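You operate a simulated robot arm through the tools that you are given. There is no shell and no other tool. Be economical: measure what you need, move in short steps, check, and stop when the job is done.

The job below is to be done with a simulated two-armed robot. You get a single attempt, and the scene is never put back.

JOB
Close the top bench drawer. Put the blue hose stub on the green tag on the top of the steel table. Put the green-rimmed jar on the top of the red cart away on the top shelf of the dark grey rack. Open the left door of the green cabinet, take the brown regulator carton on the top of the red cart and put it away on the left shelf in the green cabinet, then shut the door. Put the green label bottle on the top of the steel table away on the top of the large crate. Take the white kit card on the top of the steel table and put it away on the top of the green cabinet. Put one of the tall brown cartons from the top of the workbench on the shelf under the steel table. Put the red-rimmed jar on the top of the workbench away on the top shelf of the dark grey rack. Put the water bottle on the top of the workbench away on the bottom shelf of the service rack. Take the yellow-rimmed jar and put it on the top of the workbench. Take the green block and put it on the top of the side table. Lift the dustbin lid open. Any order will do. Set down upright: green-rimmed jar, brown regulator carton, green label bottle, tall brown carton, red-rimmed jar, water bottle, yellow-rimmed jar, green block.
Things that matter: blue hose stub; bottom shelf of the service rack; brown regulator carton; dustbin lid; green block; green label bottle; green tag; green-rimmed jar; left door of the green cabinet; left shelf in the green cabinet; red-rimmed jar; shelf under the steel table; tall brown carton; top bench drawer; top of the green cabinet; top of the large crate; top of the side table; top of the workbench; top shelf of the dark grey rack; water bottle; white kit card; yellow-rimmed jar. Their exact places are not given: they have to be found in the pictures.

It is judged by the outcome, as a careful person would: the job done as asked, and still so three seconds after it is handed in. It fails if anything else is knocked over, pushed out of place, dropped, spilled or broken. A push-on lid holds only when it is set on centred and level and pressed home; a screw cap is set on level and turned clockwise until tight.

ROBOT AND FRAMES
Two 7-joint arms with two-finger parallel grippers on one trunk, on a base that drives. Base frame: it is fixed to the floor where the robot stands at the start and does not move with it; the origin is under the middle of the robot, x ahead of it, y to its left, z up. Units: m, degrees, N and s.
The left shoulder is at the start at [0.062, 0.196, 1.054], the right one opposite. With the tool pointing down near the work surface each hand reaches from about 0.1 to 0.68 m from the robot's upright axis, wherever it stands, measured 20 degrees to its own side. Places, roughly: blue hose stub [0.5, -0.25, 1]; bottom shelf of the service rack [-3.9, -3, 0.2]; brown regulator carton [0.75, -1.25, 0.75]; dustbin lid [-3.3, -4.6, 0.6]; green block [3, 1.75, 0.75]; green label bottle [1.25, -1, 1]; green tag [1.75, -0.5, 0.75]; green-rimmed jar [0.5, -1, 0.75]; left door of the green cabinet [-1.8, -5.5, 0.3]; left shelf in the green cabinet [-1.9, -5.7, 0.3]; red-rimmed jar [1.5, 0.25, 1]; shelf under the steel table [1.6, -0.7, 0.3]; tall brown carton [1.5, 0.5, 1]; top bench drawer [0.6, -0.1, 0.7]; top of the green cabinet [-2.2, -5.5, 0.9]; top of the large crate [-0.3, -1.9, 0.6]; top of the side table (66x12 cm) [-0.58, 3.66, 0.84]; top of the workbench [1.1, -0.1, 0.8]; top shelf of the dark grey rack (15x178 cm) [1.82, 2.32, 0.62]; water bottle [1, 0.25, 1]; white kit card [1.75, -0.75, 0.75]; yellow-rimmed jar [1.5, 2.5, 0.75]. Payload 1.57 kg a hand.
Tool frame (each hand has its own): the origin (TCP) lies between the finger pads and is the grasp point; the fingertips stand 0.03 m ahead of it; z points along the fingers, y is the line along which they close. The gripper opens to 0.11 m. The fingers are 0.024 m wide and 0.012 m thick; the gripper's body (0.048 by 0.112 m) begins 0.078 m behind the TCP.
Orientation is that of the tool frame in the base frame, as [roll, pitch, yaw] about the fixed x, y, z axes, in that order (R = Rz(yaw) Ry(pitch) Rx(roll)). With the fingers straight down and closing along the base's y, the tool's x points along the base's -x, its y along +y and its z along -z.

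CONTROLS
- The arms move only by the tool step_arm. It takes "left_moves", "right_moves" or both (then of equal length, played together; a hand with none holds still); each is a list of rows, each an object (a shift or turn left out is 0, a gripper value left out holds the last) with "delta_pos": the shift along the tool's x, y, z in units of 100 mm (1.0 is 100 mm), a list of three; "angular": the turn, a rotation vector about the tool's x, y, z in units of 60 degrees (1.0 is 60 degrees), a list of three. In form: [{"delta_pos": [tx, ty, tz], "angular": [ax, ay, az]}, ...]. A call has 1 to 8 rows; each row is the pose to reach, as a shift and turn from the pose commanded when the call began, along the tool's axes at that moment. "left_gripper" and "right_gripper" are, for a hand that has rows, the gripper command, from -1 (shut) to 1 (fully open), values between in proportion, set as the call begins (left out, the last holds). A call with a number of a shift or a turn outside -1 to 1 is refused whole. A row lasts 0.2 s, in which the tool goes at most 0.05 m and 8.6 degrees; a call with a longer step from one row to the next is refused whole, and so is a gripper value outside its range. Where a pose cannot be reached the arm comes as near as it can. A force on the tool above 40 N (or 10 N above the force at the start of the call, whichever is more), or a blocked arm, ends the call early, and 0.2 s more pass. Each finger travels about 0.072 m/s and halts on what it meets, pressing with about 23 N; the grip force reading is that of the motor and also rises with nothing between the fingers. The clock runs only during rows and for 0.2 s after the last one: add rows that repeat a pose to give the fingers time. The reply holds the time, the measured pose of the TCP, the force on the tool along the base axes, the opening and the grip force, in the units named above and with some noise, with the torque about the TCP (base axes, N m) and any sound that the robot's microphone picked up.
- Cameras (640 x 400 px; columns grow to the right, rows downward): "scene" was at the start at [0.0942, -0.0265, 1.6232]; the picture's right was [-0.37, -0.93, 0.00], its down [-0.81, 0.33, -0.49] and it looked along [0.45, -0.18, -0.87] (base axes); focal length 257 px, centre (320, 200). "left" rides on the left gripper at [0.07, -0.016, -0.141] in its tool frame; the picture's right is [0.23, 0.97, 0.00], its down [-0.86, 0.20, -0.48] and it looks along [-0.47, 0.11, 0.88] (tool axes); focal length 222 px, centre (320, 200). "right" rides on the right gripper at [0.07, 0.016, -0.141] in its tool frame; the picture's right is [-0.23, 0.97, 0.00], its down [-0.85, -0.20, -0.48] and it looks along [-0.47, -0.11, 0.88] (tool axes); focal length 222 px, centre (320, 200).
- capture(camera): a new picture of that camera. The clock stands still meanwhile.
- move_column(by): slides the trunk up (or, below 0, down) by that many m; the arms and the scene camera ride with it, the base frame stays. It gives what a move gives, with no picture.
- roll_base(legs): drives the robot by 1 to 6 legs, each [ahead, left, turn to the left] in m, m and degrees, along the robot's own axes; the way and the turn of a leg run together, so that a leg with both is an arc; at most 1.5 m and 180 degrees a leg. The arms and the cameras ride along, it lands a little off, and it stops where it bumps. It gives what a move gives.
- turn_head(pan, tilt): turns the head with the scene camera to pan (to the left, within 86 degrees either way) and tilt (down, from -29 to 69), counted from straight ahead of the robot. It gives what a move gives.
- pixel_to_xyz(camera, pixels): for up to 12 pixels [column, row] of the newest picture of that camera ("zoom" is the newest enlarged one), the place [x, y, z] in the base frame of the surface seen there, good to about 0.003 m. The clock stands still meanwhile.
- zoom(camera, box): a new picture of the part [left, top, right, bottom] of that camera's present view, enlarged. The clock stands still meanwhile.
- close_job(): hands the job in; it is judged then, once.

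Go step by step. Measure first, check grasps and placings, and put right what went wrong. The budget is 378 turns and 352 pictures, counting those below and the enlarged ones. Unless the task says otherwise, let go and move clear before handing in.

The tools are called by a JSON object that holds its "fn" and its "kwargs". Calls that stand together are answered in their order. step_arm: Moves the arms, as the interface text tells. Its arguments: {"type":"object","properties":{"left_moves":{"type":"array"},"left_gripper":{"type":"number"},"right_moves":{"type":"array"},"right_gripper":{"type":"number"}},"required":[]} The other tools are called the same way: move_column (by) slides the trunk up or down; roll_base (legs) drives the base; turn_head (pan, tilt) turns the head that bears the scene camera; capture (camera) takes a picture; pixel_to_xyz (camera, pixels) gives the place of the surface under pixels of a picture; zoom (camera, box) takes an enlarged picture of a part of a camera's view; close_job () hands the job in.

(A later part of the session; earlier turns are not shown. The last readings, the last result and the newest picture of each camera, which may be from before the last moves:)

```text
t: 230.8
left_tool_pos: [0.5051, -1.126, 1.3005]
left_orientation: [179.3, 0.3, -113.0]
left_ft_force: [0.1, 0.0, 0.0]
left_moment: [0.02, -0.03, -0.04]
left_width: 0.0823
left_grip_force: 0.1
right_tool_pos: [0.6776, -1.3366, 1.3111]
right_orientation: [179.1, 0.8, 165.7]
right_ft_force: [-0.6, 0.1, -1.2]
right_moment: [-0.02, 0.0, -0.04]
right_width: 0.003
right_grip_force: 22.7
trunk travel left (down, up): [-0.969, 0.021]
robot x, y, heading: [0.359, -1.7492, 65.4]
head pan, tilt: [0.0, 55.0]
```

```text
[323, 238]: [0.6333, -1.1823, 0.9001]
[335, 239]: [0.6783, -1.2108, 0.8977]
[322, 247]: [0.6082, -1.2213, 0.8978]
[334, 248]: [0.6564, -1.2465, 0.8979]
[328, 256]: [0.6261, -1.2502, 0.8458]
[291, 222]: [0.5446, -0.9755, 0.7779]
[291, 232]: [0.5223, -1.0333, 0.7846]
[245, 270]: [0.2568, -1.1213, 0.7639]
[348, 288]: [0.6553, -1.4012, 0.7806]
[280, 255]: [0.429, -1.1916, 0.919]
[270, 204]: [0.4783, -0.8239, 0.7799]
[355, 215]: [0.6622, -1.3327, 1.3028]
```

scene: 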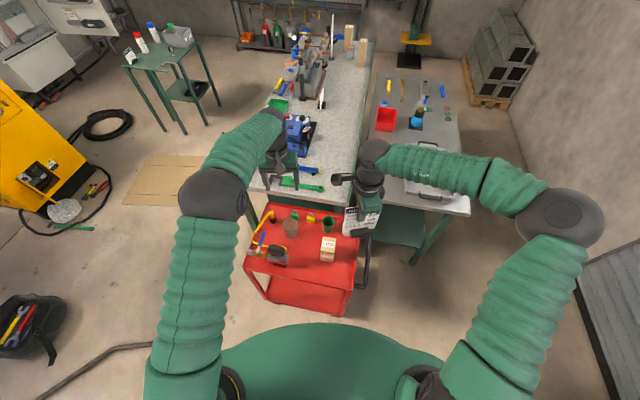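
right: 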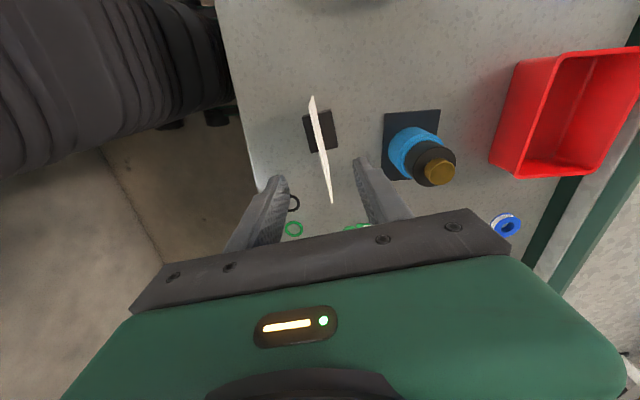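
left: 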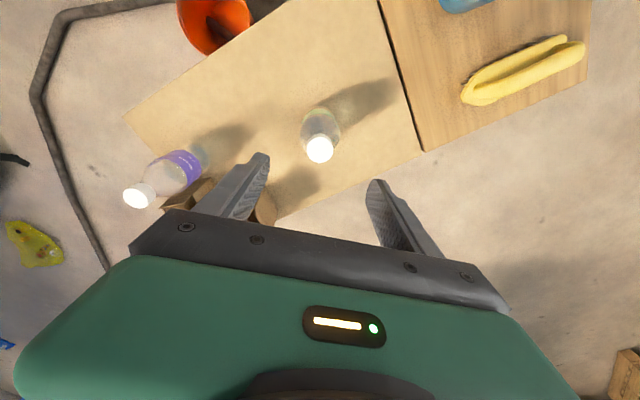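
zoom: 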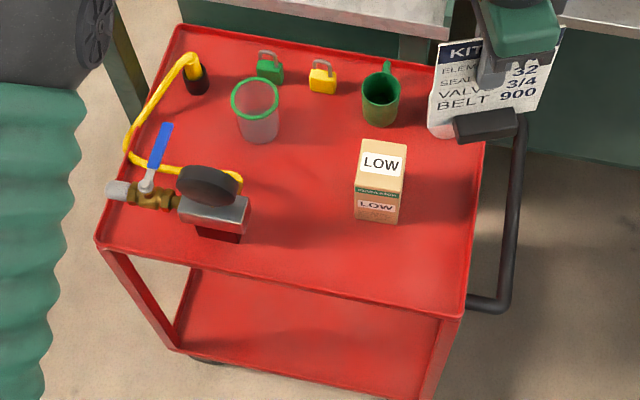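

Carton "LOW": centre [0.644,-1.215], 0.12 tall, faces heading ≈57.5°. Align the base for the left hand and shift the card aside.

{"fn": "roll_base", "kwargs": {"legs": [[0.01, -0.14, -5.5]]}}

{"fn": "step_arm", "kwargs": {"right_moves": [{"delta_pos": [0.1, 0.35, 0]}, {"delta_pos": [0.2, 0.7, 0]}, {"delta_pos": [0.3, 0.95, 0]}], "left_moves": [{"delta_pos": [0, 0, 0], "angular": [0, 0, 0.03]}, {"delta_pos": [0, 0, 0], "angular": [0, 0, 0.067]}, {"delta_pos": [0, 0, 0], "angular": [0, 0, 0.067]}]}}

{"fn": "move_column", "kwargs": {"by": -0.2}}

{"fn": "capture", "kwargs": {"camera": "scene"}}

```text
t: 232.1
left_tool_pos: [0.6543, -1.1768, 1.2954]
left_orientation: [-178.9, 0.2, -118.3]
left_ft_force: [0.0, 0.7, -0.1]
left_moment: [0.02, -0.01, 0.03]
left_width: 0.0826
left_grip_force: 0.1
right_tool_pos: [0.8051, -1.4024, 1.3153]
right_orientation: [179.3, 2.4, 160.2]
right_ft_force: [-0.5, 0.4, -1.1]
right_moment: [0.06, -0.01, 0.01]
right_width: 0.0027
right_grip_force: 23.5
trunk travel left (down, up): [-0.969, 0.021]
robot x, y, heading: [0.4818, -1.7985, 60.1]
head pan, tilt: [0.0, 55.0]
```

```text
t: 232.9
left_tool_pos: [0.6663, -1.1828, 1.2984]
left_orientation: [179.9, 0.3, -122.1]
left_ft_force: [-0.1, 1.0, 0.3]
left_moment: [-0.06, -0.06, 0.01]
left_width: 0.0826
left_grip_force: 0.2
right_tool_pos: [0.822, -1.3092, 1.3135]
right_orientation: [179.1, 1.4, 160.4]
right_ft_force: [-1.3, 0.3, -0.6]
right_moment: [-0.03, -0.07, 0.01]
right_width: 0.0027
right_grip_force: 23.4
trunk travel left (down, up): [-0.969, 0.021]
robot x, y, heading: [0.4789, -1.7965, 60.2]
head pan, tilt: [0.0, 55.0]
```

```text
t: 235.1
left_tool_pos: [0.6916, -1.1999, 1.1016]
left_orientation: [179.0, 0.4, -122.3]
left_ft_force: [0.2, 0.2, -0.2]
left_moment: [0.03, 0.05, -0.03]
left_width: 0.0824
left_grip_force: 0.1
right_tool_pos: [0.8469, -1.3276, 1.1141]
right_orientation: [178.9, 0.6, 160.2]
right_ft_force: [-0.1, -0.2, -1.1]
right_moment: [0.04, 0.07, 0.02]
right_width: 0.0029
right_grip_force: 22.6
trunk travel left (down, up): [-0.769, 0.221]
robot x, y, heading: [0.4829, -1.8009, 60.0]
head pan, tilt: [0.0, 55.0]
```

```text
255 pictures are left
```

scene: 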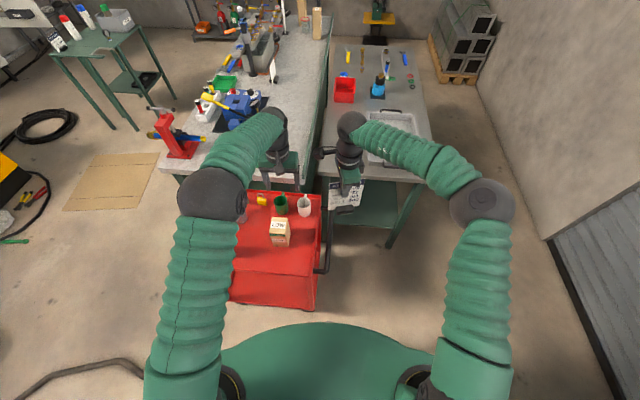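

Right hand/card is clear but should be higher before lowering. Raise the card 0.2 while tilting the left hand 45° and pulling it back.

{"fn": "step_arm", "kwargs": {"left_moves": [{"delta_pos": [0.25, 0.08, 0], "angular": [0, -0.13, 0]}, {"delta_pos": [0.5, 0.16, 0], "angular": [0, -0.26, 0]}, {"delta_pos": [0.75, 0.24, 0], "angular": [0, -0.39, 0]}, {"delta_pos": [1.0, 0.32, 0], "angular": [0, -0.52, 0]}, {"delta_pos": [1.0, 0.32, 0], "angular": [0, -0.65, 0]}, {"delta_pos": [1.0, 0.32, 0], "angular": [0, -0.75, 0]}], "right_moves": [{"delta_pos": [0, 0, -0.2]}, {"delta_pos": [0, 0, -0.4]}, {"delta_pos": [0, 0, -0.6]}, {"delta_pos": [0, 0, -0.8]}, {"delta_pos": [0, 0, -1]}, {"delta_pos": [0, 0, -1]}]}}

{"fn": "move_column", "kwargs": {"by": -0.2}}

{"fn": "capture", "kwargs": {"camera": "scene"}}

{"fn": "capture", "kwargs": {"camera": "left"}}

```text
t: 236.5
left_tool_pos: [0.5995, -1.259, 1.0999]
left_orientation: [179.3, 45.4, -122.7]
left_ft_force: [0.3, 0.0, 0.2]
left_moment: [-0.02, -0.01, -0.01]
left_width: 0.0825
left_grip_force: 0.1
right_tool_pos: [0.8332, -1.3211, 1.214]
right_orientation: [178.9, 1.0, 160.3]
right_ft_force: [-0.6, 0.3, -1.5]
right_moment: [-0.01, 0.02, 0.01]
right_width: 0.0028
right_grip_force: 23.1
trunk travel left (down, up): [-0.769, 0.221]
robot x, y, heading: [0.4786, -1.7985, 60.1]
head pan, tilt: [0.0, 55.0]
```

```text
t: 238.6
left_tool_pos: [0.6038, -1.2657, 0.9018]
left_orientation: [178.9, 45.4, -123.1]
left_ft_force: [0.9, -0.1, 0.0]
left_moment: [0.01, -0.02, -0.01]
left_width: 0.0824
left_grip_force: 0.0
right_tool_pos: [0.8398, -1.3269, 1.0152]
right_orientation: [179.0, 0.8, 160.2]
right_ft_force: [0.0, 0.1, -1.0]
right_moment: [-0.03, -0.01, -0.01]
right_width: 0.0028
right_grip_force: 22.9
trunk travel left (down, up): [-0.569, 0.421]
robot x, y, heading: [0.4791, -1.8009, 59.9]
head pan, tilt: [0.0, 55.0]
```

```text
254 pictures are left
```

scene: 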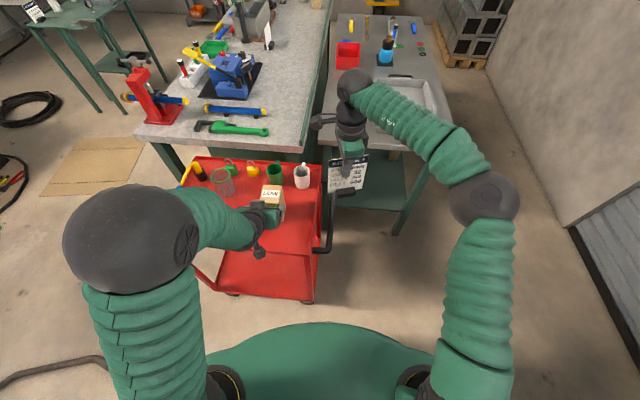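

```text
253 pictures are left
```

left: 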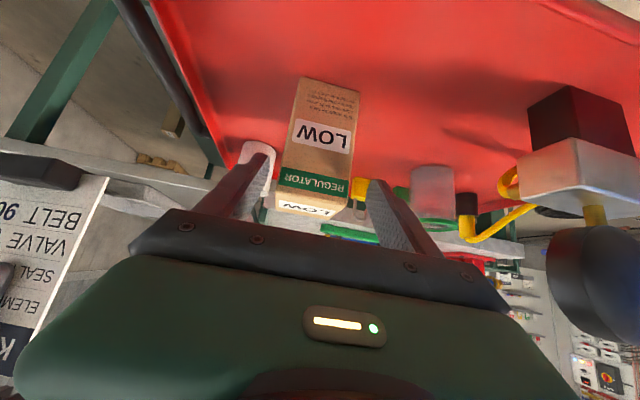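

Carton is centred and the hand is in line. Advance 7 cm and grip.

{"fn": "step_arm", "kwargs": {"left_moves": [{"delta_pos": [-0.06, -0.06, 0.24]}, {"delta_pos": [-0.12, -0.06, 0.48]}, {"delta_pos": [-0.19, -0.06, 0.7]}]}}

{"fn": "step_arm", "kwargs": {"left_moves": [{"delta_pos": [0, 0, 0]}, {"delta_pos": [0, 0, 0]}, {"delta_pos": [0, 0, 0]}, {"delta_pos": [0, 0, 0]}], "left_gripper": -1}}

{"fn": "capture", "kwargs": {"camera": "left"}}

```text
t: 239.4
left_tool_pos: [0.6423, -1.2122, 0.8659]
left_orientation: [178.8, 45.3, -123.2]
left_ft_force: [-0.2, 0.2, 0.0]
left_moment: [-0.04, 0.01, 0.0]
left_width: 0.0827
left_grip_force: 0.1
right_tool_pos: [0.8389, -1.3234, 1.0141]
right_orientation: [178.9, 0.7, 160.3]
right_ft_force: [-0.1, -0.2, -0.6]
right_moment: [0.0, 0.01, -0.01]
right_width: 0.0027
right_grip_force: 23.1
trunk travel left (down, up): [-0.569, 0.421]
robot x, y, heading: [0.4852, -1.8005, 60.0]
head pan, tilt: [0.0, 55.0]
```

```text
t: 240.4
left_tool_pos: [0.6424, -1.2124, 0.8653]
left_orientation: [178.9, 45.4, -123.1]
left_ft_force: [0.4, -1.1, 0.3]
left_moment: [-0.1, -0.13, 0.02]
left_width: 0.0622
left_grip_force: 22.7
right_tool_pos: [0.8395, -1.3251, 1.0149]
right_orientation: [178.9, 0.7, 160.1]
right_ft_force: [0.3, 0.0, -0.9]
right_moment: [0.04, 0.01, -0.03]
right_width: 0.003
right_grip_force: 23.0
trunk travel left (down, up): [-0.569, 0.421]
robot x, y, heading: [0.481, -1.8028, 60.2]
head pan, tilt: [0.0, 55.0]
```

```text
252 pictures are left
```

left: 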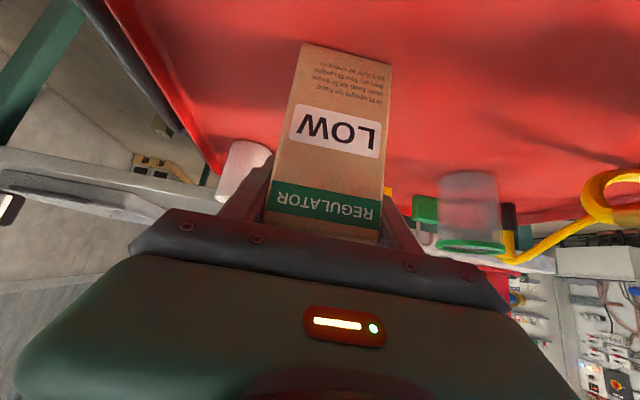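

Gripped. Lift.

{"fn": "step_arm", "kwargs": {"left_moves": [{"delta_pos": [-0.18, 0, -0.175]}, {"delta_pos": [-0.4, 0, -0.4]}, {"delta_pos": [-0.71, 0, -0.7]}]}}

{"fn": "move_column", "kwargs": {"by": 0.38}}

{"fn": "capture", "kwargs": {"camera": "scene"}}

```text
t: 241.2
left_tool_pos: [0.6431, -1.2153, 0.9663]
left_orientation: [179.0, 45.3, -123.1]
left_ft_force: [-0.3, 0.2, -4.9]
left_moment: [0.07, -0.02, 0.0]
left_width: 0.0622
left_grip_force: 23.3
right_tool_pos: [0.8388, -1.3262, 1.015]
right_orientation: [178.9, 0.7, 160.2]
right_ft_force: [0.1, -0.2, -1.1]
right_moment: [0.0, 0.02, 0.0]
right_width: 0.0027
right_grip_force: 23.1
trunk travel left (down, up): [-0.569, 0.421]
robot x, y, heading: [0.4794, -1.803, 60.0]
head pan, tilt: [0.0, 55.0]
```

```text
t: 244.9
left_tool_pos: [0.644, -1.2129, 1.3449]
left_orientation: [178.8, 45.3, -123.1]
left_ft_force: [-0.1, 0.2, -4.7]
left_moment: [0.0, -0.01, 0.0]
left_width: 0.062
left_grip_force: 23.5
right_tool_pos: [0.839, -1.3245, 1.3948]
right_orientation: [178.9, 0.6, 160.1]
right_ft_force: [-0.3, 0.5, -1.2]
right_moment: [-0.01, -0.02, -0.04]
right_width: 0.0031
right_grip_force: 22.5
trunk travel left (down, up): [-0.949, 0.041]
robot x, y, heading: [0.4825, -1.8009, 60.1]
head pan, tilt: [0.0, 55.0]
```

```text
251 pictures are left
```

scene: 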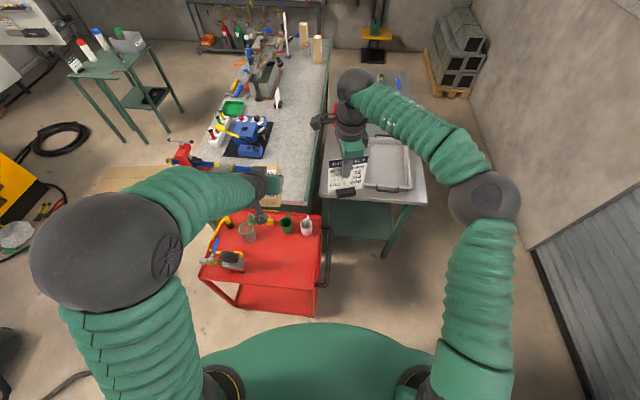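

Carton held. Back off and turn toward the cabinet corner to plan a route.

{"fn": "roll_base", "kwargs": {"legs": [[-0.3, 0, 0], [0, 0, -90], [0, 0, -85]]}}

{"fn": "turn_head", "kwargs": {"pan": 0, "tilt": 30}}

{"fn": "capture", "kwargs": {"camera": "scene"}}

```text
t: 246.5
left_tool_pos: [0.611, -1.3321, 1.3483]
left_orientation: [-177.0, 46.6, -124.3]
left_ft_force: [-2.0, -0.1, -5.5]
left_moment: [0.0, -0.08, -0.05]
left_width: 0.0617
left_grip_force: 23.1
right_tool_pos: [0.773, -1.4337, 1.4071]
right_orientation: [178.6, 4.2, 158.4]
right_ft_force: [-2.5, -0.5, -0.7]
right_moment: [-0.01, -0.25, 0.04]
right_width: 0.0027
right_grip_force: 23.0
trunk travel left (down, up): [-0.949, 0.041]
robot x, y, heading: [0.4789, -1.918, 57.9]
head pan, tilt: [0.0, 55.0]
stopped in leg 1: the robot was blocked; the commanded pose is now the measured one
```

```text
t: 247.4
left_tool_pos: [0.6373, -1.3328, 1.3421]
left_orientation: [-178.4, 45.8, -125.4]
left_ft_force: [-1.4, 1.9, -5.4]
left_moment: [0.0, -0.05, -0.08]
left_width: 0.0618
left_grip_force: 23.3
right_tool_pos: [0.8003, -1.4323, 1.3964]
right_orientation: [179.1, 2.8, 158.3]
right_ft_force: [-1.0, 0.4, -0.9]
right_moment: [-0.02, -0.08, 0.05]
right_width: 0.0031
right_grip_force: 23.1
trunk travel left (down, up): [-0.949, 0.041]
robot x, y, heading: [0.4747, -1.9168, 57.9]
head pan, tilt: [0.0, 30.0]
```

```text
250 pictures are left
```

scene: 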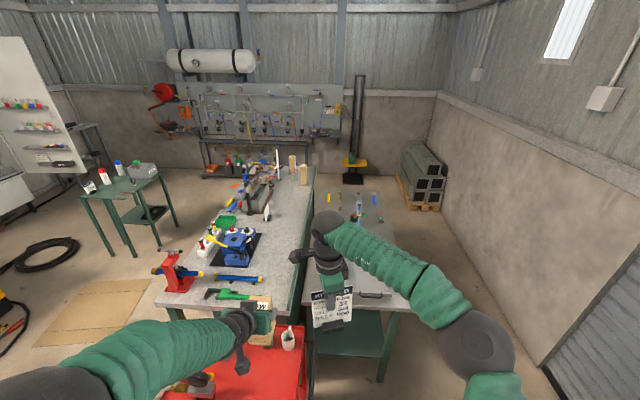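

I bumped the crate corner with the base's rear (radius ≈0.31 m). Move away to the right and check the crate.

{"fn": "roll_base", "kwargs": {"legs": [[0.03, -0.4, 0], [0, 0, -90], [0, 0, -60]]}}

{"fn": "turn_head", "kwargs": {"pan": -50, "tilt": 40}}

{"fn": "capture", "kwargs": {"camera": "scene"}}

{"fn": "turn_head", "kwargs": {"pan": 0, "tilt": 30}}

{"fn": "capture", "kwargs": {"camera": "scene"}}

```text
t: 256.3
left_tool_pos: [0.9679, -2.6906, 1.3481]
left_orientation: [-179.3, 46.1, 83.8]
left_ft_force: [0.3, -0.4, -4.5]
left_moment: [0.0, -0.05, 0.01]
left_width: 0.0618
left_grip_force: 22.5
right_tool_pos: [0.7746, -2.6856, 1.399]
right_orientation: [178.7, 2.4, 8.3]
right_ft_force: [-0.2, 0.7, -1.6]
right_moment: [0.02, 0.0, -0.03]
right_width: 0.0027
right_grip_force: 23.0
trunk travel left (down, up): [-0.949, 0.041]
robot x, y, heading: [0.8281, -2.1086, -92.1]
head pan, tilt: [0.0, 30.0]
```

```text
t: 257.5
left_tool_pos: [0.9678, -2.6885, 1.3477]
left_orientation: [-179.5, 46.3, 83.7]
left_ft_force: [0.0, -0.3, -5.0]
left_moment: [-0.01, 0.0, 0.0]
left_width: 0.0621
left_grip_force: 23.0
right_tool_pos: [0.7744, -2.6845, 1.4004]
right_orientation: [178.6, 2.3, 8.2]
right_ft_force: [0.6, 0.4, -1.5]
right_moment: [-0.01, -0.02, -0.02]
right_width: 0.003
right_grip_force: 23.0
trunk travel left (down, up): [-0.949, 0.041]
robot x, y, heading: [0.8279, -2.1072, -92.0]
head pan, tilt: [-50.0, 40.0]
```

```text
249 pictures are left
```

scene: 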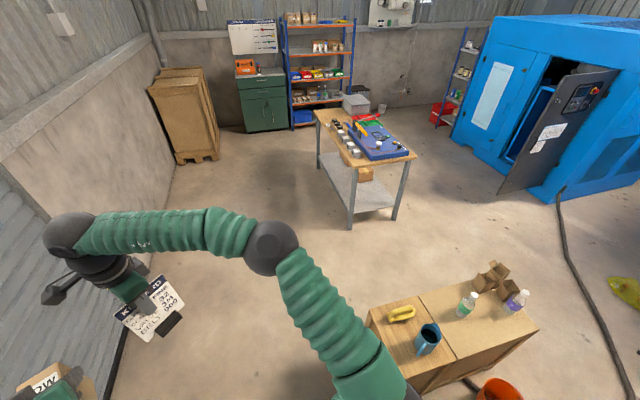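

```text
t: 258.7
left_tool_pos: [0.9693, -2.689, 1.349]
left_orientation: [-179.5, 46.2, 83.8]
left_ft_force: [-0.8, 0.0, -4.0]
left_moment: [0.0, -0.02, 0.04]
left_width: 0.0616
left_grip_force: 22.7
right_tool_pos: [0.7736, -2.6846, 1.4003]
right_orientation: [178.6, 2.3, 8.3]
right_ft_force: [-0.1, 0.8, -1.7]
right_moment: [0.0, -0.03, 0.0]
right_width: 0.0027
right_grip_force: 23.4
trunk travel left (down, up): [-0.949, 0.041]
robot x, y, heading: [0.8292, -2.1035, -91.9]
head pan, tilt: [0.0, 30.0]
```

```text
248 pictures are left
```

scene: 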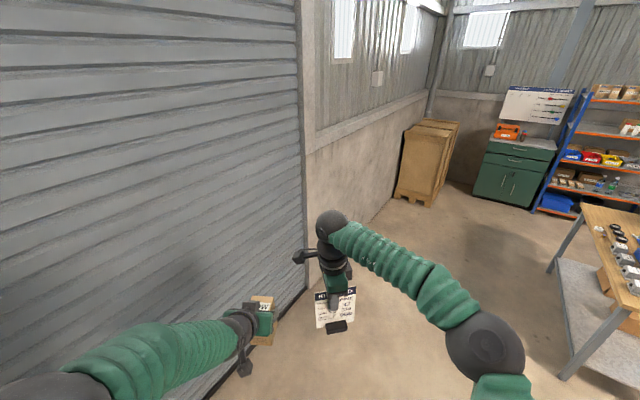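

The crate and its items are undisturbed. Measure cabinet, tall crates and wooden table for the route.

{"fn": "pixel_to_xyz", "kwargs": {"camera": "scene", "pixels": [[473, 190], [530, 207], [486, 150], [550, 160], [430, 203], [395, 195], [565, 375], [548, 270], [300, 290], [575, 220], [515, 190], [520, 143]]}}

{"fn": "zoom", "kwargs": {"camera": "scene", "box": [380, 70, 640, 240]}}

```text
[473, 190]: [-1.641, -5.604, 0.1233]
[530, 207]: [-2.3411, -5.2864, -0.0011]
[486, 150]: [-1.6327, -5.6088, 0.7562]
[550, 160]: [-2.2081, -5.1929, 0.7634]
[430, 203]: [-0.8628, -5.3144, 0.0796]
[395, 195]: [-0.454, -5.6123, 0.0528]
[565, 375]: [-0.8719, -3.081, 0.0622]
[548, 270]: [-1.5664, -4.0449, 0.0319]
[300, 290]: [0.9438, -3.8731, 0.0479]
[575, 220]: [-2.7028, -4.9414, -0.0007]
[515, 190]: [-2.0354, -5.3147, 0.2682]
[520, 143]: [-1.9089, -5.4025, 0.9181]
```

```text
2.35 times, centred on (510, 155) of scene
```

zoom: 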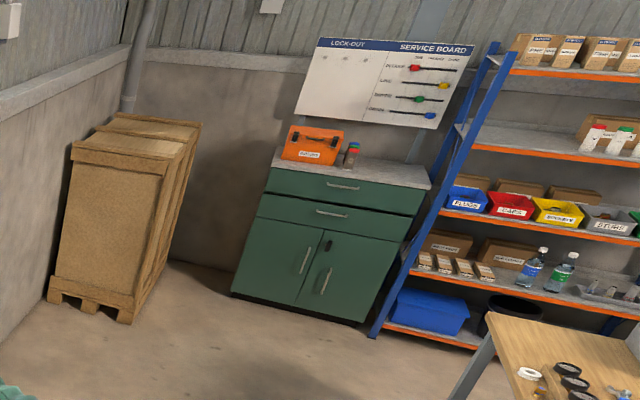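

The cabinet front faces straight up the room (heading −126.9° approach), with a clear lane at n≈1.9. Drive there.

{"fn": "roll_base", "kwargs": {"legs": [[0, 0, -35], [1.5, 0, 0], [1.5, 0, 0], [0.2, -0.2, 0]]}}

{"fn": "turn_head", "kwargs": {"pan": 0, "tilt": 45}}

{"fn": "capture", "kwargs": {"camera": "scene"}}

```text
t: 276.4
left_tool_pos: [-1.4671, -5.0906, 1.3507]
left_orientation: [-179.2, 46.3, 49.4]
left_ft_force: [0.5, -1.0, -4.2]
left_moment: [-0.02, 0.02, 0.0]
left_width: 0.0619
left_grip_force: 22.8
right_tool_pos: [-1.6224, -4.9759, 1.4018]
right_orientation: [178.4, 2.6, -26.3]
right_ft_force: [0.9, 0.0, -1.0]
right_moment: [-0.03, 0.03, 0.0]
right_width: 0.0026
right_grip_force: 22.8
trunk travel left (down, up): [-0.949, 0.041]
robot x, y, heading: [-1.2527, -4.5374, -126.7]
head pan, tilt: [0.0, 30.0]
```

```text
t: 277.1
left_tool_pos: [-1.4722, -5.0869, 1.3512]
left_orientation: [-179.7, 46.3, 49.1]
left_ft_force: [-0.6, 0.4, -4.0]
left_moment: [-0.02, 0.0, 0.01]
left_width: 0.0619
left_grip_force: 22.7
right_tool_pos: [-1.6295, -4.9725, 1.4032]
right_orientation: [178.4, 2.3, -26.3]
right_ft_force: [-0.5, 0.3, -1.0]
right_moment: [0.01, -0.01, 0.02]
right_width: 0.0026
right_grip_force: 23.0
trunk travel left (down, up): [-0.949, 0.041]
robot x, y, heading: [-1.2562, -4.5356, -126.8]
head pan, tilt: [0.0, 45.0]
```

```text
246 pictures are left
```

scene: 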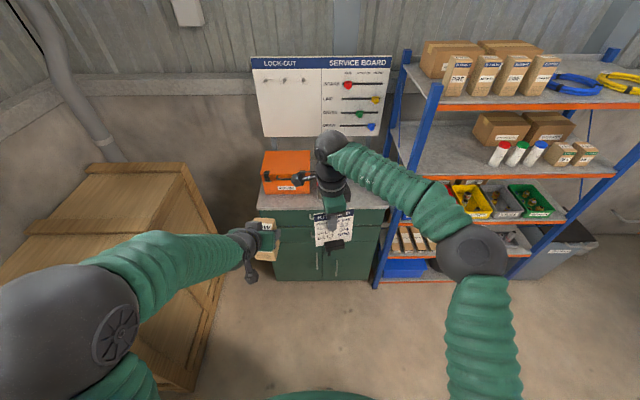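

{"fn": "zoom", "kwargs": {"camera": "scene", "box": [230, 140, 410, 300]}}

{"fn": "pixel_to_xyz", "kwargs": {"camera": "scene", "pixels": [[365, 193], [375, 203], [362, 180], [350, 190], [300, 205], [345, 200], [290, 188], [386, 206], [262, 208]]}}

```text
2.50 times, centred on (320, 220) of scene
```

zoom: 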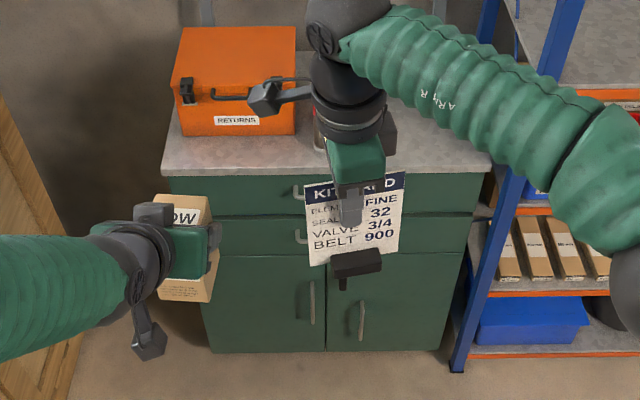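

```text
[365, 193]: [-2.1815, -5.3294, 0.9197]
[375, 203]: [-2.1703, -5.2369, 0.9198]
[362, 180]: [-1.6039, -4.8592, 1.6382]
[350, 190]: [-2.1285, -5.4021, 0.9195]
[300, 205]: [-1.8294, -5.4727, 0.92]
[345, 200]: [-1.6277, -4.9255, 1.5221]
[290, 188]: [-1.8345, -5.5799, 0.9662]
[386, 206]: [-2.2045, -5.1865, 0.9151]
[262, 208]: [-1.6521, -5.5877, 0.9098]
```

{"fn": "pixel_to_xyz", "kwargs": {"camera": "scene", "pixels": [[470, 240], [420, 180], [437, 95], [405, 225], [320, 175], [330, 160], [612, 185], [180, 180]]}}

```text
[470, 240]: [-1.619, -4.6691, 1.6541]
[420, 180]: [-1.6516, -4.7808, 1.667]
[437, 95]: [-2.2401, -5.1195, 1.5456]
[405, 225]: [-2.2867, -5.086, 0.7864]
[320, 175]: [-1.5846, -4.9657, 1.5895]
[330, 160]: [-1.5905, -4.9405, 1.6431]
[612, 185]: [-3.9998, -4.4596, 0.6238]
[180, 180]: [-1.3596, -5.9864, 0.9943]
```

Drive closer and slightly right, lower the trunk, then check before moving the card over the top.

{"fn": "roll_base", "kwargs": {"legs": [[0.57, -0.12, 0]]}}

{"fn": "capture", "kwargs": {"camera": "scene"}}

{"fn": "capture", "kwargs": {"camera": "right"}}

```text
t: 280.4
left_tool_pos: [-1.8973, -5.4727, 1.3499]
left_orientation: [-179.2, 46.3, 49.4]
left_ft_force: [-0.3, 0.1, -5.1]
left_moment: [-0.01, 0.03, 0.05]
left_width: 0.0619
left_grip_force: 22.8
right_tool_pos: [-2.0559, -5.3581, 1.4037]
right_orientation: [178.4, 2.7, -26.3]
right_ft_force: [0.7, -1.2, -0.9]
right_moment: [0.02, 0.0, -0.03]
right_width: 0.0027
right_grip_force: 23.1
trunk travel left (down, up): [-0.949, 0.041]
robot x, y, heading: [-1.6869, -4.9189, -126.7]
head pan, tilt: [0.0, 45.0]
```

```text
244 pictures are left
```

scene: 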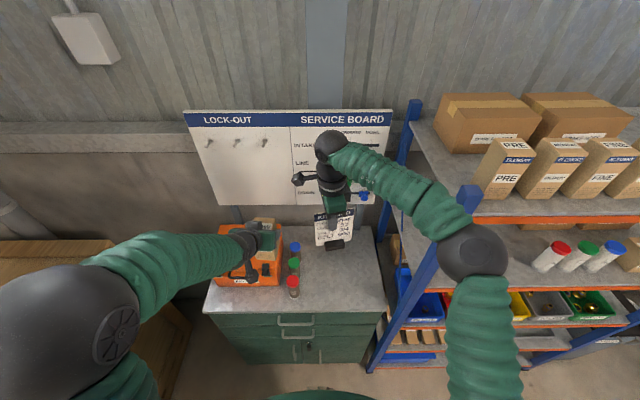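

```text
243 pictures are left
```

right: 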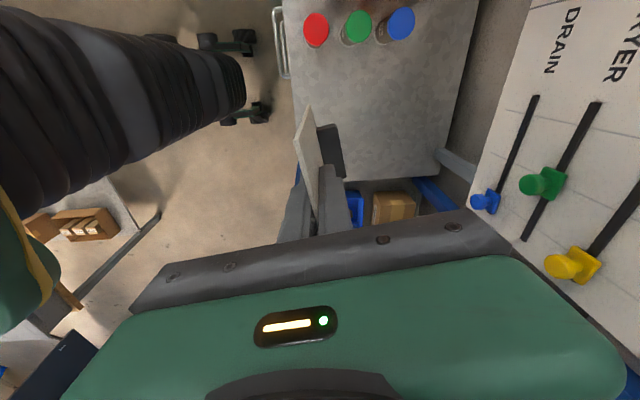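

The spot in front of the right hand is free (right of the three small bottles). Retract the left hand so the carton clears the toolbox, then lower.

{"fn": "step_arm", "kwargs": {"left_moves": [{"delta_pos": [0.3, 0, -0.3]}, {"delta_pos": [0.6, 0, -0.6]}, {"delta_pos": [0.9, 0, -0.9]}], "right_moves": [{"delta_pos": [-0.1, 0.15, 0]}, {"delta_pos": [-0.25, 0.3, 0]}, {"delta_pos": [-0.3, 0.4, 0]}]}}

{"fn": "step_arm", "kwargs": {"left_moves": [{"delta_pos": [0.3, 0, -0.3]}, {"delta_pos": [0.6, 0, -0.6]}, {"delta_pos": [0.9, 0, -0.9]}]}}

{"fn": "capture", "kwargs": {"camera": "scene"}}

```text
t: 281.2
left_tool_pos: [-1.8338, -5.3952, 1.3561]
left_orientation: [-179.3, 46.4, 49.3]
left_ft_force: [-0.4, -0.2, -4.9]
left_moment: [-0.02, 0.04, 0.02]
left_width: 0.0619
left_grip_force: 22.6
left hand out of reach, approached as far as the arm can: row 3
right_tool_pos: [-2.1021, -5.3796, 1.4053]
right_orientation: [178.4, 2.4, -26.3]
right_ft_force: [0.4, 0.3, -0.8]
right_moment: [-0.03, 0.0, 0.01]
right_width: 0.0028
right_grip_force: 22.9
trunk travel left (down, up): [-0.949, 0.041]
robot x, y, heading: [-1.6905, -4.912, -126.8]
head pan, tilt: [0.0, 45.0]
```

```text
t: 282.0
left_tool_pos: [-1.8152, -5.3782, 1.41]
left_orientation: [-179.4, 46.3, 49.4]
left_ft_force: [-0.2, 0.7, -4.4]
left_moment: [0.02, -0.02, -0.03]
left_width: 0.0617
left_grip_force: 22.6
left hand out of reach, approached as far as the arm can: row 1, 2, 3
right_tool_pos: [-2.1019, -5.3767, 1.4074]
right_orientation: [178.3, 2.4, -26.3]
right_ft_force: [0.2, 0.8, -0.9]
right_moment: [-0.01, -0.01, -0.03]
right_width: 0.0026
right_grip_force: 23.8
trunk travel left (down, up): [-0.949, 0.041]
robot x, y, heading: [-1.6916, -4.9159, -126.7]
head pan, tilt: [0.0, 45.0]
```

```text
242 pictures are left
```

scene: 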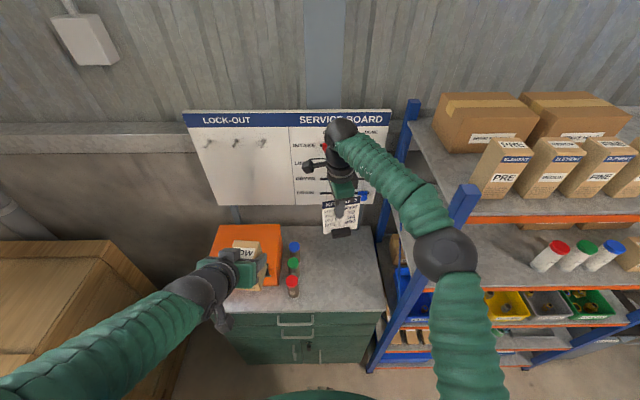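

Lower the trunk 0.3 and place the card.

{"fn": "move_column", "kwargs": {"by": -0.3}}

{"fn": "step_arm", "kwargs": {"right_moves": [{"delta_pos": [0, 0, 0.3]}, {"delta_pos": [0, 0, 0.55]}, {"delta_pos": [0, 0, 0.65]}, {"delta_pos": [0, 0, 0.7]}, {"delta_pos": [0, 0, 0.73]}]}}

{"fn": "capture", "kwargs": {"camera": "scene"}}

{"fn": "zoom", "kwargs": {"camera": "scene", "box": [240, 180, 420, 300]}}

```text
t: 285.0
left_tool_pos: [-1.8167, -5.3816, 1.1086]
left_orientation: [-179.4, 46.3, 49.2]
left_ft_force: [0.5, -0.2, -4.6]
left_moment: [-0.03, 0.04, 0.0]
left_width: 0.062
left_grip_force: 23.3
right_tool_pos: [-2.1035, -5.3798, 1.1052]
right_orientation: [178.4, 2.3, -26.3]
right_ft_force: [0.1, -0.5, -1.6]
right_moment: [0.02, -0.04, -0.02]
right_width: 0.0027
right_grip_force: 23.2
trunk travel left (down, up): [-0.649, 0.341]
robot x, y, heading: [-1.6878, -4.913, -126.6]
head pan, tilt: [0.0, 45.0]
```

```text
t: 286.2
left_tool_pos: [-1.8167, -5.3798, 1.1105]
left_orientation: [-179.4, 46.2, 49.3]
left_ft_force: [1.0, -0.3, -4.0]
left_moment: [0.0, -0.03, 0.0]
left_width: 0.0621
left_grip_force: 23.6
right_tool_pos: [-2.1066, -5.3778, 1.0333]
right_orientation: [178.3, 2.5, -26.3]
right_ft_force: [-0.8, -1.5, 18.6]
right_moment: [0.03, -0.26, -0.01]
right_width: 0.0028
right_grip_force: 23.1
trunk travel left (down, up): [-0.649, 0.341]
robot x, y, heading: [-1.6898, -4.9172, -126.7]
head pan, tilt: [0.0, 45.0]
```

```text
241 pictures are left
```

scene: 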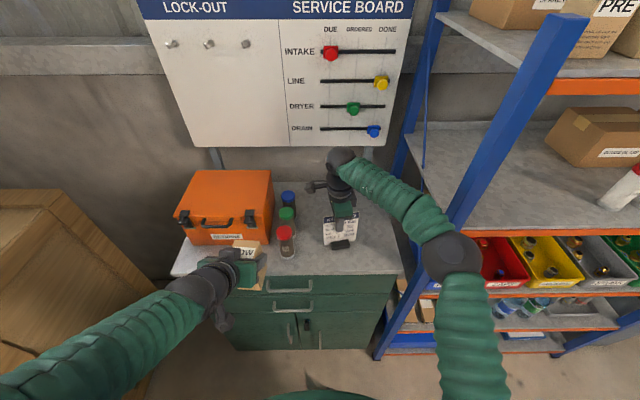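

```text
3.33 times, centred on (330, 240) of scene
```

zoom: 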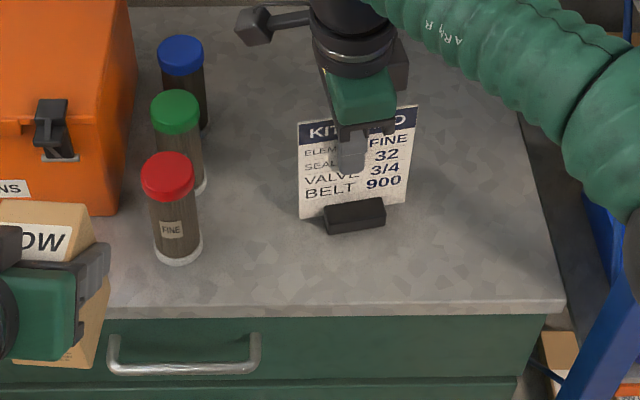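

Card's base is down. Ease and release, then lift out.

{"fn": "step_arm", "kwargs": {"right_moves": [{"delta_pos": [0, 0, -0.02]}, {"delta_pos": [0, 0, -0.02]}, {"delta_pos": [0, 0, -0.02]}, {"delta_pos": [0, 0, -0.02]}], "right_gripper": -0.2}}

{"fn": "step_arm", "kwargs": {"right_moves": [{"delta_pos": [0, 0, -0.3]}, {"delta_pos": [0, 0, -0.65]}, {"delta_pos": [0, 0, -1]}]}}

{"fn": "zoom", "kwargs": {"camera": "scene", "box": [240, 180, 420, 300]}}

```text
t: 287.2
left_tool_pos: [-1.8173, -5.3812, 1.1097]
left_orientation: [-179.3, 46.2, 49.1]
left_ft_force: [0.1, 0.5, -4.2]
left_moment: [0.01, -0.01, 0.02]
left_width: 0.0619
left_grip_force: 22.6
right_tool_pos: [-2.1066, -5.3799, 1.0337]
right_orientation: [178.5, 2.4, -26.3]
right_ft_force: [-0.7, 0.4, -0.6]
right_moment: [0.01, 0.0, 0.01]
right_width: 0.0441
right_grip_force: 0.0
trunk travel left (down, up): [-0.649, 0.341]
robot x, y, heading: [-1.693, -4.9166, -126.8]
head pan, tilt: [0.0, 45.0]
```

```text
t: 288.0
left_tool_pos: [-1.8163, -5.3814, 1.1082]
left_orientation: [-179.4, 46.1, 49.2]
left_ft_force: [0.4, 0.1, -4.9]
left_moment: [-0.01, 0.04, 0.01]
left_width: 0.0619
left_grip_force: 23.4
right_tool_pos: [-2.1026, -5.3781, 1.1364]
right_orientation: [178.4, 2.5, -26.5]
right_ft_force: [0.5, 0.2, -0.2]
right_moment: [-0.01, -0.01, 0.01]
right_width: 0.0441
right_grip_force: 0.1
trunk travel left (down, up): [-0.649, 0.341]
robot x, y, heading: [-1.6882, -4.9157, -126.7]
head pan, tilt: [0.0, 45.0]
```

```text
3.33 times, centred on (330, 240) of scene
```

zoom: 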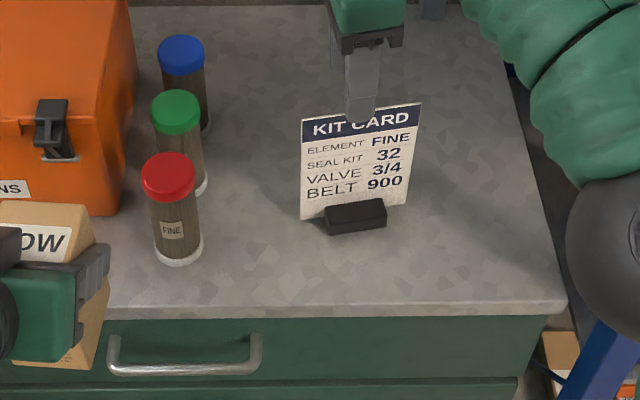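

The card stands on the cabinet. Back away and examine the doors and handles.

{"fn": "step_arm", "kwargs": {"right_moves": [{"delta_pos": [0, 0, -0.4]}, {"delta_pos": [0, 0, -0.8]}, {"delta_pos": [0, 0, -1]}]}}

{"fn": "roll_base", "kwargs": {"legs": [[-0.3, 0, 0]]}}

{"fn": "turn_head", "kwargs": {"pan": 0, "tilt": 60}}

{"fn": "capture", "kwargs": {"camera": "scene"}}

{"fn": "zoom", "kwargs": {"camera": "scene", "box": [210, 110, 410, 235]}}

```text
t: 288.8
left_tool_pos: [-1.8169, -5.3813, 1.109]
left_orientation: [-179.4, 46.3, 49.3]
left_ft_force: [-1.4, -0.5, -3.8]
left_moment: [0.0, 0.0, -0.01]
left_width: 0.0621
left_grip_force: 22.9
right_tool_pos: [-2.0903, -5.3597, 1.2155]
right_orientation: [178.5, 2.4, -26.3]
right_ft_force: [0.0, -0.2, 0.0]
right_moment: [-0.01, -0.03, 0.02]
right_width: 0.0442
right_grip_force: 0.0
right hand out of reach, approached as far as the arm can: row 2, 3
trunk travel left (down, up): [-0.649, 0.341]
robot x, y, heading: [-1.6891, -4.9183, -126.6]
head pan, tilt: [0.0, 45.0]
```

```text
t: 290.9
left_tool_pos: [-1.6379, -5.1426, 1.1091]
left_orientation: [-179.4, 46.1, 49.3]
left_ft_force: [-0.6, 0.2, -4.1]
left_moment: [-0.03, 0.01, -0.01]
left_width: 0.0617
left_grip_force: 23.5
right_tool_pos: [-1.9112, -5.1195, 1.2147]
right_orientation: [178.5, 2.3, -26.3]
right_ft_force: [0.9, 0.3, 0.3]
right_moment: [0.03, 0.01, -0.04]
right_width: 0.0442
right_grip_force: 0.0
trunk travel left (down, up): [-0.649, 0.341]
robot x, y, heading: [-1.5084, -4.6749, -126.9]
head pan, tilt: [0.0, 45.0]
```

```text
t: 291.6
left_tool_pos: [-1.6352, -5.1379, 1.1095]
left_orientation: [-179.4, 46.4, 49.1]
left_ft_force: [0.7, -0.5, -4.6]
left_moment: [-0.03, 0.02, -0.01]
left_width: 0.062
left_grip_force: 23.3
right_tool_pos: [-1.9094, -5.1183, 1.2176]
right_orientation: [178.3, 2.5, -26.5]
right_ft_force: [-0.1, 0.8, 0.6]
right_moment: [-0.01, 0.03, 0.01]
right_width: 0.0438
right_grip_force: 0.1
trunk travel left (down, up): [-0.649, 0.341]
robot x, y, heading: [-1.5099, -4.6793, -127.1]
head pan, tilt: [0.0, 60.0]
```

```text
238 pictures are left
```

scene: 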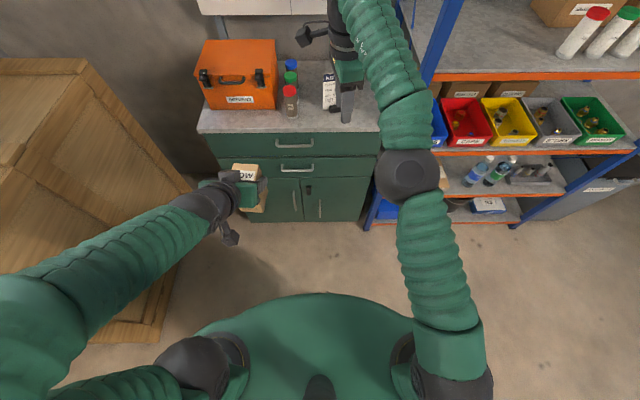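

```text
3.20 times, centred on (310, 172) of scene
```

zoom: 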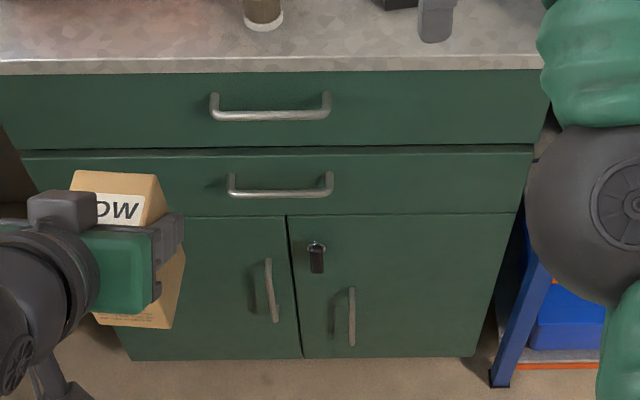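

{"fn": "pixel_to_xyz", "kwargs": {"camera": "zoom", "pixels": [[268, 262], [272, 290], [276, 318], [288, 225], [300, 350], [170, 235], [350, 300], [516, 220], [250, 290], [130, 355], [22, 160], [315, 260]]}}

```text
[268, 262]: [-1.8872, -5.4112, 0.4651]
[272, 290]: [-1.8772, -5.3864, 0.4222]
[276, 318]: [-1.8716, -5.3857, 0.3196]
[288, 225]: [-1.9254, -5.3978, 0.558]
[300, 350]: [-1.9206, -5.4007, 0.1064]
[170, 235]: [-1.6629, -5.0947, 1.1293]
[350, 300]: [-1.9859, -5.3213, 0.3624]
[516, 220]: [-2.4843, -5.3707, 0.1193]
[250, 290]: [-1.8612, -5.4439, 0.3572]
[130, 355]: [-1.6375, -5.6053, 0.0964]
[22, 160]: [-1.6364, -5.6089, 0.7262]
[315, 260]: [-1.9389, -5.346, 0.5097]
```

Left handle: n≈1.735, stands 3.5 cm off the door, z 0.32–0.465. First raise the left (carton) hand and yaw the right hand back to face forward.

{"fn": "step_arm", "kwargs": {"left_moves": [{"delta_pos": [-0.12, 0, -0.12]}, {"delta_pos": [-0.25, 0, -0.25]}, {"delta_pos": [-0.4, 0, -0.4]}, {"delta_pos": [-0.55, 0, -0.53]}, {"delta_pos": [-0.7, 0, -0.67]}, {"delta_pos": [-0.8, 0, -0.77]}, {"delta_pos": [-0.8, 0, -0.77]}], "right_moves": [{"angular": [0, 0, -0.14]}, {"angular": [0, 0, -0.28]}, {"angular": [0, 0, -0.42]}, {"angular": [0, 0, -0.56]}, {"angular": [0, 0, -0.7]}, {"angular": [0, 0, -0.84]}, {"angular": [0, 0, -0.98]}]}}

{"fn": "step_arm", "kwargs": {"right_moves": [{"angular": [0, 0, -0.14]}, {"angular": [0, 0, -0.28]}, {"angular": [0, 0, -0.345]}], "right_gripper": -0.2}}

{"fn": "capture", "kwargs": {"camera": "scene"}}

```text
t: 293.2
left_tool_pos: [-1.6467, -5.1592, 1.1904]
left_orientation: [-179.3, 46.2, 48.9]
left_ft_force: [0.1, -0.1, -4.0]
left_moment: [0.0, 0.0, 0.03]
left_width: 0.0621
left_grip_force: 23.4
left hand out of reach, approached as far as the arm can: row 2, 3, 4, 5, 6, 7
right_tool_pos: [-1.9095, -5.1182, 1.2171]
right_orientation: [-178.8, 2.7, 32.6]
right_ft_force: [1.0, -1.0, 0.1]
right_moment: [0.01, 0.04, -0.02]
right_width: 0.044
right_grip_force: 0.1
trunk travel left (down, up): [-0.649, 0.341]
robot x, y, heading: [-1.5145, -4.674, -127.2]
head pan, tilt: [0.0, 60.0]
```

```text
t: 294.0
left_tool_pos: [-1.6486, -5.1599, 1.1901]
left_orientation: [-179.4, 46.2, 49.1]
left_ft_force: [0.3, 0.4, -3.5]
left_moment: [-0.04, 0.0, 0.0]
left_width: 0.062
left_grip_force: 23.4
right_tool_pos: [-1.9091, -5.1182, 1.2167]
right_orientation: [-177.9, 2.0, 53.2]
right_ft_force: [0.5, 0.2, -0.6]
right_moment: [-0.01, -0.02, 0.0]
right_width: 0.0439
right_grip_force: 0.0
trunk travel left (down, up): [-0.649, 0.341]
robot x, y, heading: [-1.5112, -4.6746, -127.0]
head pan, tilt: [0.0, 60.0]
```

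```text
236 pictures are left
```

scene: 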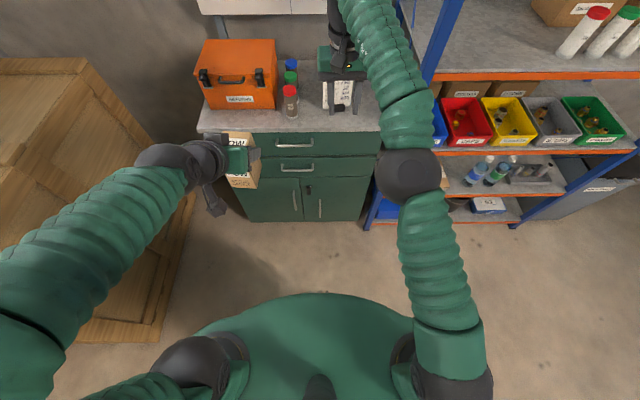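

Lower the trunk to a middle height (carton stays above the door top), tilt the right hand forward and bring it down toward handle height.

{"fn": "move_column", "kwargs": {"by": -0.33}}

{"fn": "step_arm", "kwargs": {"right_moves": [{"delta_pos": [0.1, 0, 0.1], "angular": [0, -0.13, 0]}, {"delta_pos": [0.2, 0, 0.3], "angular": [0, -0.26, 0]}, {"delta_pos": [0.3, 0, 0.5], "angular": [0, -0.39, 0]}, {"delta_pos": [0.4, 0, 0.7], "angular": [0, -0.52, 0]}, {"delta_pos": [0.5, 0, 0.9], "angular": [0, -0.65, 0]}, {"delta_pos": [0.5, 0, 1.0], "angular": [0, -0.75, 0]}]}}

{"fn": "step_arm", "kwargs": {"right_moves": [{"delta_pos": [0.3, 0, 0.3]}, {"delta_pos": [0.6, 0, 0.6]}, {"delta_pos": [0.9, 0, 0.9]}]}}

{"fn": "capture", "kwargs": {"camera": "scene"}}

```text
t: 297.3
left_tool_pos: [-1.6477, -5.1588, 0.8593]
left_orientation: [-179.4, 46.2, 49.1]
left_ft_force: [-1.0, -0.1, -4.7]
left_moment: [0.01, 0.03, -0.01]
left_width: 0.0615
left_grip_force: 23.0
right_tool_pos: [-1.9096, -5.1178, 0.8865]
right_orientation: [-177.9, 2.1, 53.1]
right_ft_force: [0.3, 0.4, -0.6]
right_moment: [0.04, 0.01, -0.03]
right_width: 0.0441
right_grip_force: 0.0
trunk travel left (down, up): [-0.319, 0.671]
robot x, y, heading: [-1.5109, -4.6758, -127.0]
head pan, tilt: [0.0, 60.0]
```

```text
t: 298.7
left_tool_pos: [-1.647, -5.1594, 0.8601]
left_orientation: [-179.4, 46.2, 49.0]
left_ft_force: [0.2, 0.0, -4.4]
left_moment: [0.0, 0.02, 0.0]
left_width: 0.062
left_grip_force: 23.1
right_tool_pos: [-1.8826, -5.0775, 0.7849]
right_orientation: [-177.1, 47.1, 55.3]
right_ft_force: [-0.6, 0.0, 0.3]
right_moment: [-0.03, -0.01, 0.01]
right_width: 0.044
right_grip_force: 0.1
right hand out of reach, approached as far as the arm can: row 1
trunk travel left (down, up): [-0.319, 0.671]
robot x, y, heading: [-1.5074, -4.6772, -126.8]
head pan, tilt: [0.0, 60.0]
```

```text
t: 299.5
left_tool_pos: [-1.6481, -5.1594, 0.8592]
left_orientation: [-179.4, 46.2, 49.2]
left_ft_force: [-0.7, -0.9, -4.3]
left_moment: [0.01, 0.01, 0.02]
left_width: 0.0619
left_grip_force: 23.1
right_tool_pos: [-1.8901, -5.0781, 0.6565]
right_orientation: [-176.9, 47.0, 55.2]
right_ft_force: [-1.4, 0.4, 0.5]
right_moment: [0.03, -0.04, -0.01]
right_width: 0.0442
right_grip_force: 0.1
trunk travel left (down, up): [-0.319, 0.671]
robot x, y, heading: [-1.5119, -4.6732, -126.8]
head pan, tilt: [0.0, 60.0]
```

```text
235 pictures are left
```

scene: 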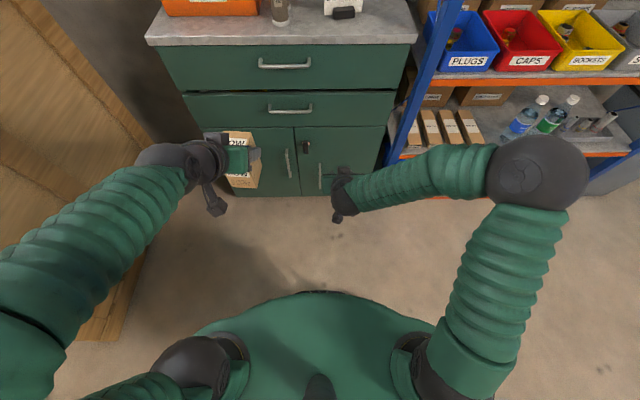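

Good. Lower two more steps.

{"fn": "step_arm", "kwargs": {"right_moves": [{"delta_pos": [0.3, 0, 0.3]}, {"delta_pos": [0.6, 0, 0.6]}, {"delta_pos": [0.9, 0, 0.9]}]}}

{"fn": "step_arm", "kwargs": {"right_moves": [{"delta_pos": [0.3, 0, 0.3]}, {"delta_pos": [0.6, 0, 0.6]}, {"delta_pos": [0.9, 0, 0.9]}]}}

{"fn": "capture", "kwargs": {"camera": "scene"}}

{"fn": "capture", "kwargs": {"camera": "right"}}

```text
t: 300.3
left_tool_pos: [-1.6483, -5.1595, 0.8601]
left_orientation: [-179.4, 46.2, 49.1]
left_ft_force: [-0.1, -0.3, -4.4]
left_moment: [0.02, 0.0, -0.02]
left_width: 0.0618
left_grip_force: 23.1
right_tool_pos: [-1.8968, -5.0797, 0.5294]
right_orientation: [-176.8, 46.9, 55.2]
right_ft_force: [-0.5, -0.3, -1.2]
right_moment: [0.03, 0.0, 0.0]
right_width: 0.0441
right_grip_force: 0.0
trunk travel left (down, up): [-0.319, 0.671]
robot x, y, heading: [-1.5091, -4.6757, -126.8]
head pan, tilt: [0.0, 60.0]
```

```text
t: 301.1
left_tool_pos: [-1.6478, -5.1591, 0.8592]
left_orientation: [-179.4, 46.2, 49.1]
left_ft_force: [-1.0, 0.3, -4.9]
left_moment: [0.01, -0.01, 0.03]
left_width: 0.0618
left_grip_force: 22.6
right_tool_pos: [-1.9041, -5.0807, 0.4031]
right_orientation: [-176.9, 47.1, 55.4]
right_ft_force: [-0.1, 0.9, 0.1]
right_moment: [-0.02, 0.03, -0.01]
right_width: 0.0438
right_grip_force: 0.1
trunk travel left (down, up): [-0.319, 0.671]
robot x, y, heading: [-1.5097, -4.6725, -126.9]
head pan, tilt: [0.0, 60.0]
```

```text
234 pictures are left
```

scene: 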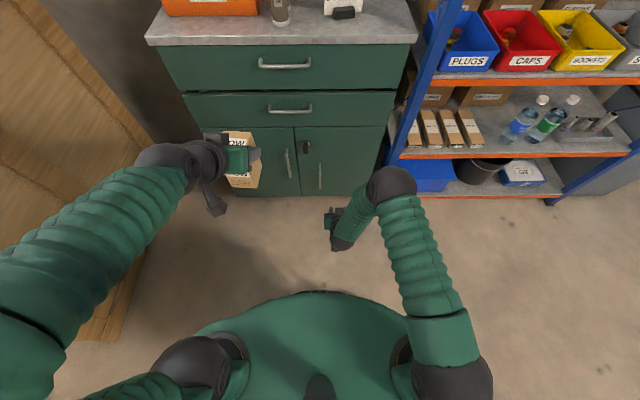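

```text
233 pictures are left
```

right: 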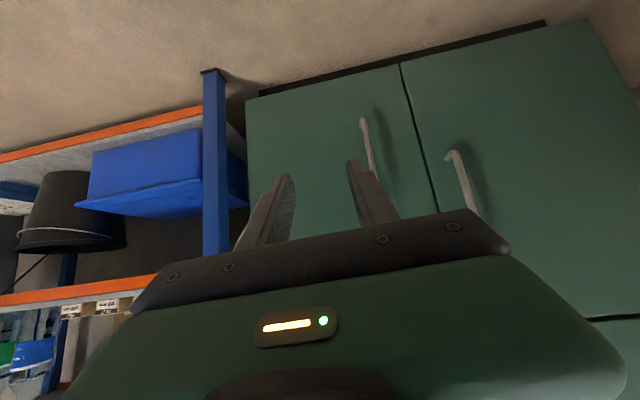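

{"fn": "pixel_to_xyz", "kwargs": {"camera": "scene", "pixels": [[20, 285], [60, 255], [120, 200], [130, 320], [100, 340], [150, 130], [80, 70], [10, 330], [180, 160], [289, 162]]}}

```text
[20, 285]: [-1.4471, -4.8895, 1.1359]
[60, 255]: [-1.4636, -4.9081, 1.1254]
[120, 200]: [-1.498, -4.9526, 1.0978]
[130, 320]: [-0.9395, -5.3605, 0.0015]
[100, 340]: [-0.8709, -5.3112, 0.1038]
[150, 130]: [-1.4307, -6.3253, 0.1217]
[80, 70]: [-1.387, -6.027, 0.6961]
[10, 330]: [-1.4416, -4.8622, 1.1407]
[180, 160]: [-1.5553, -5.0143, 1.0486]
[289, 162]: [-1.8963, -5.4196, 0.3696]
```

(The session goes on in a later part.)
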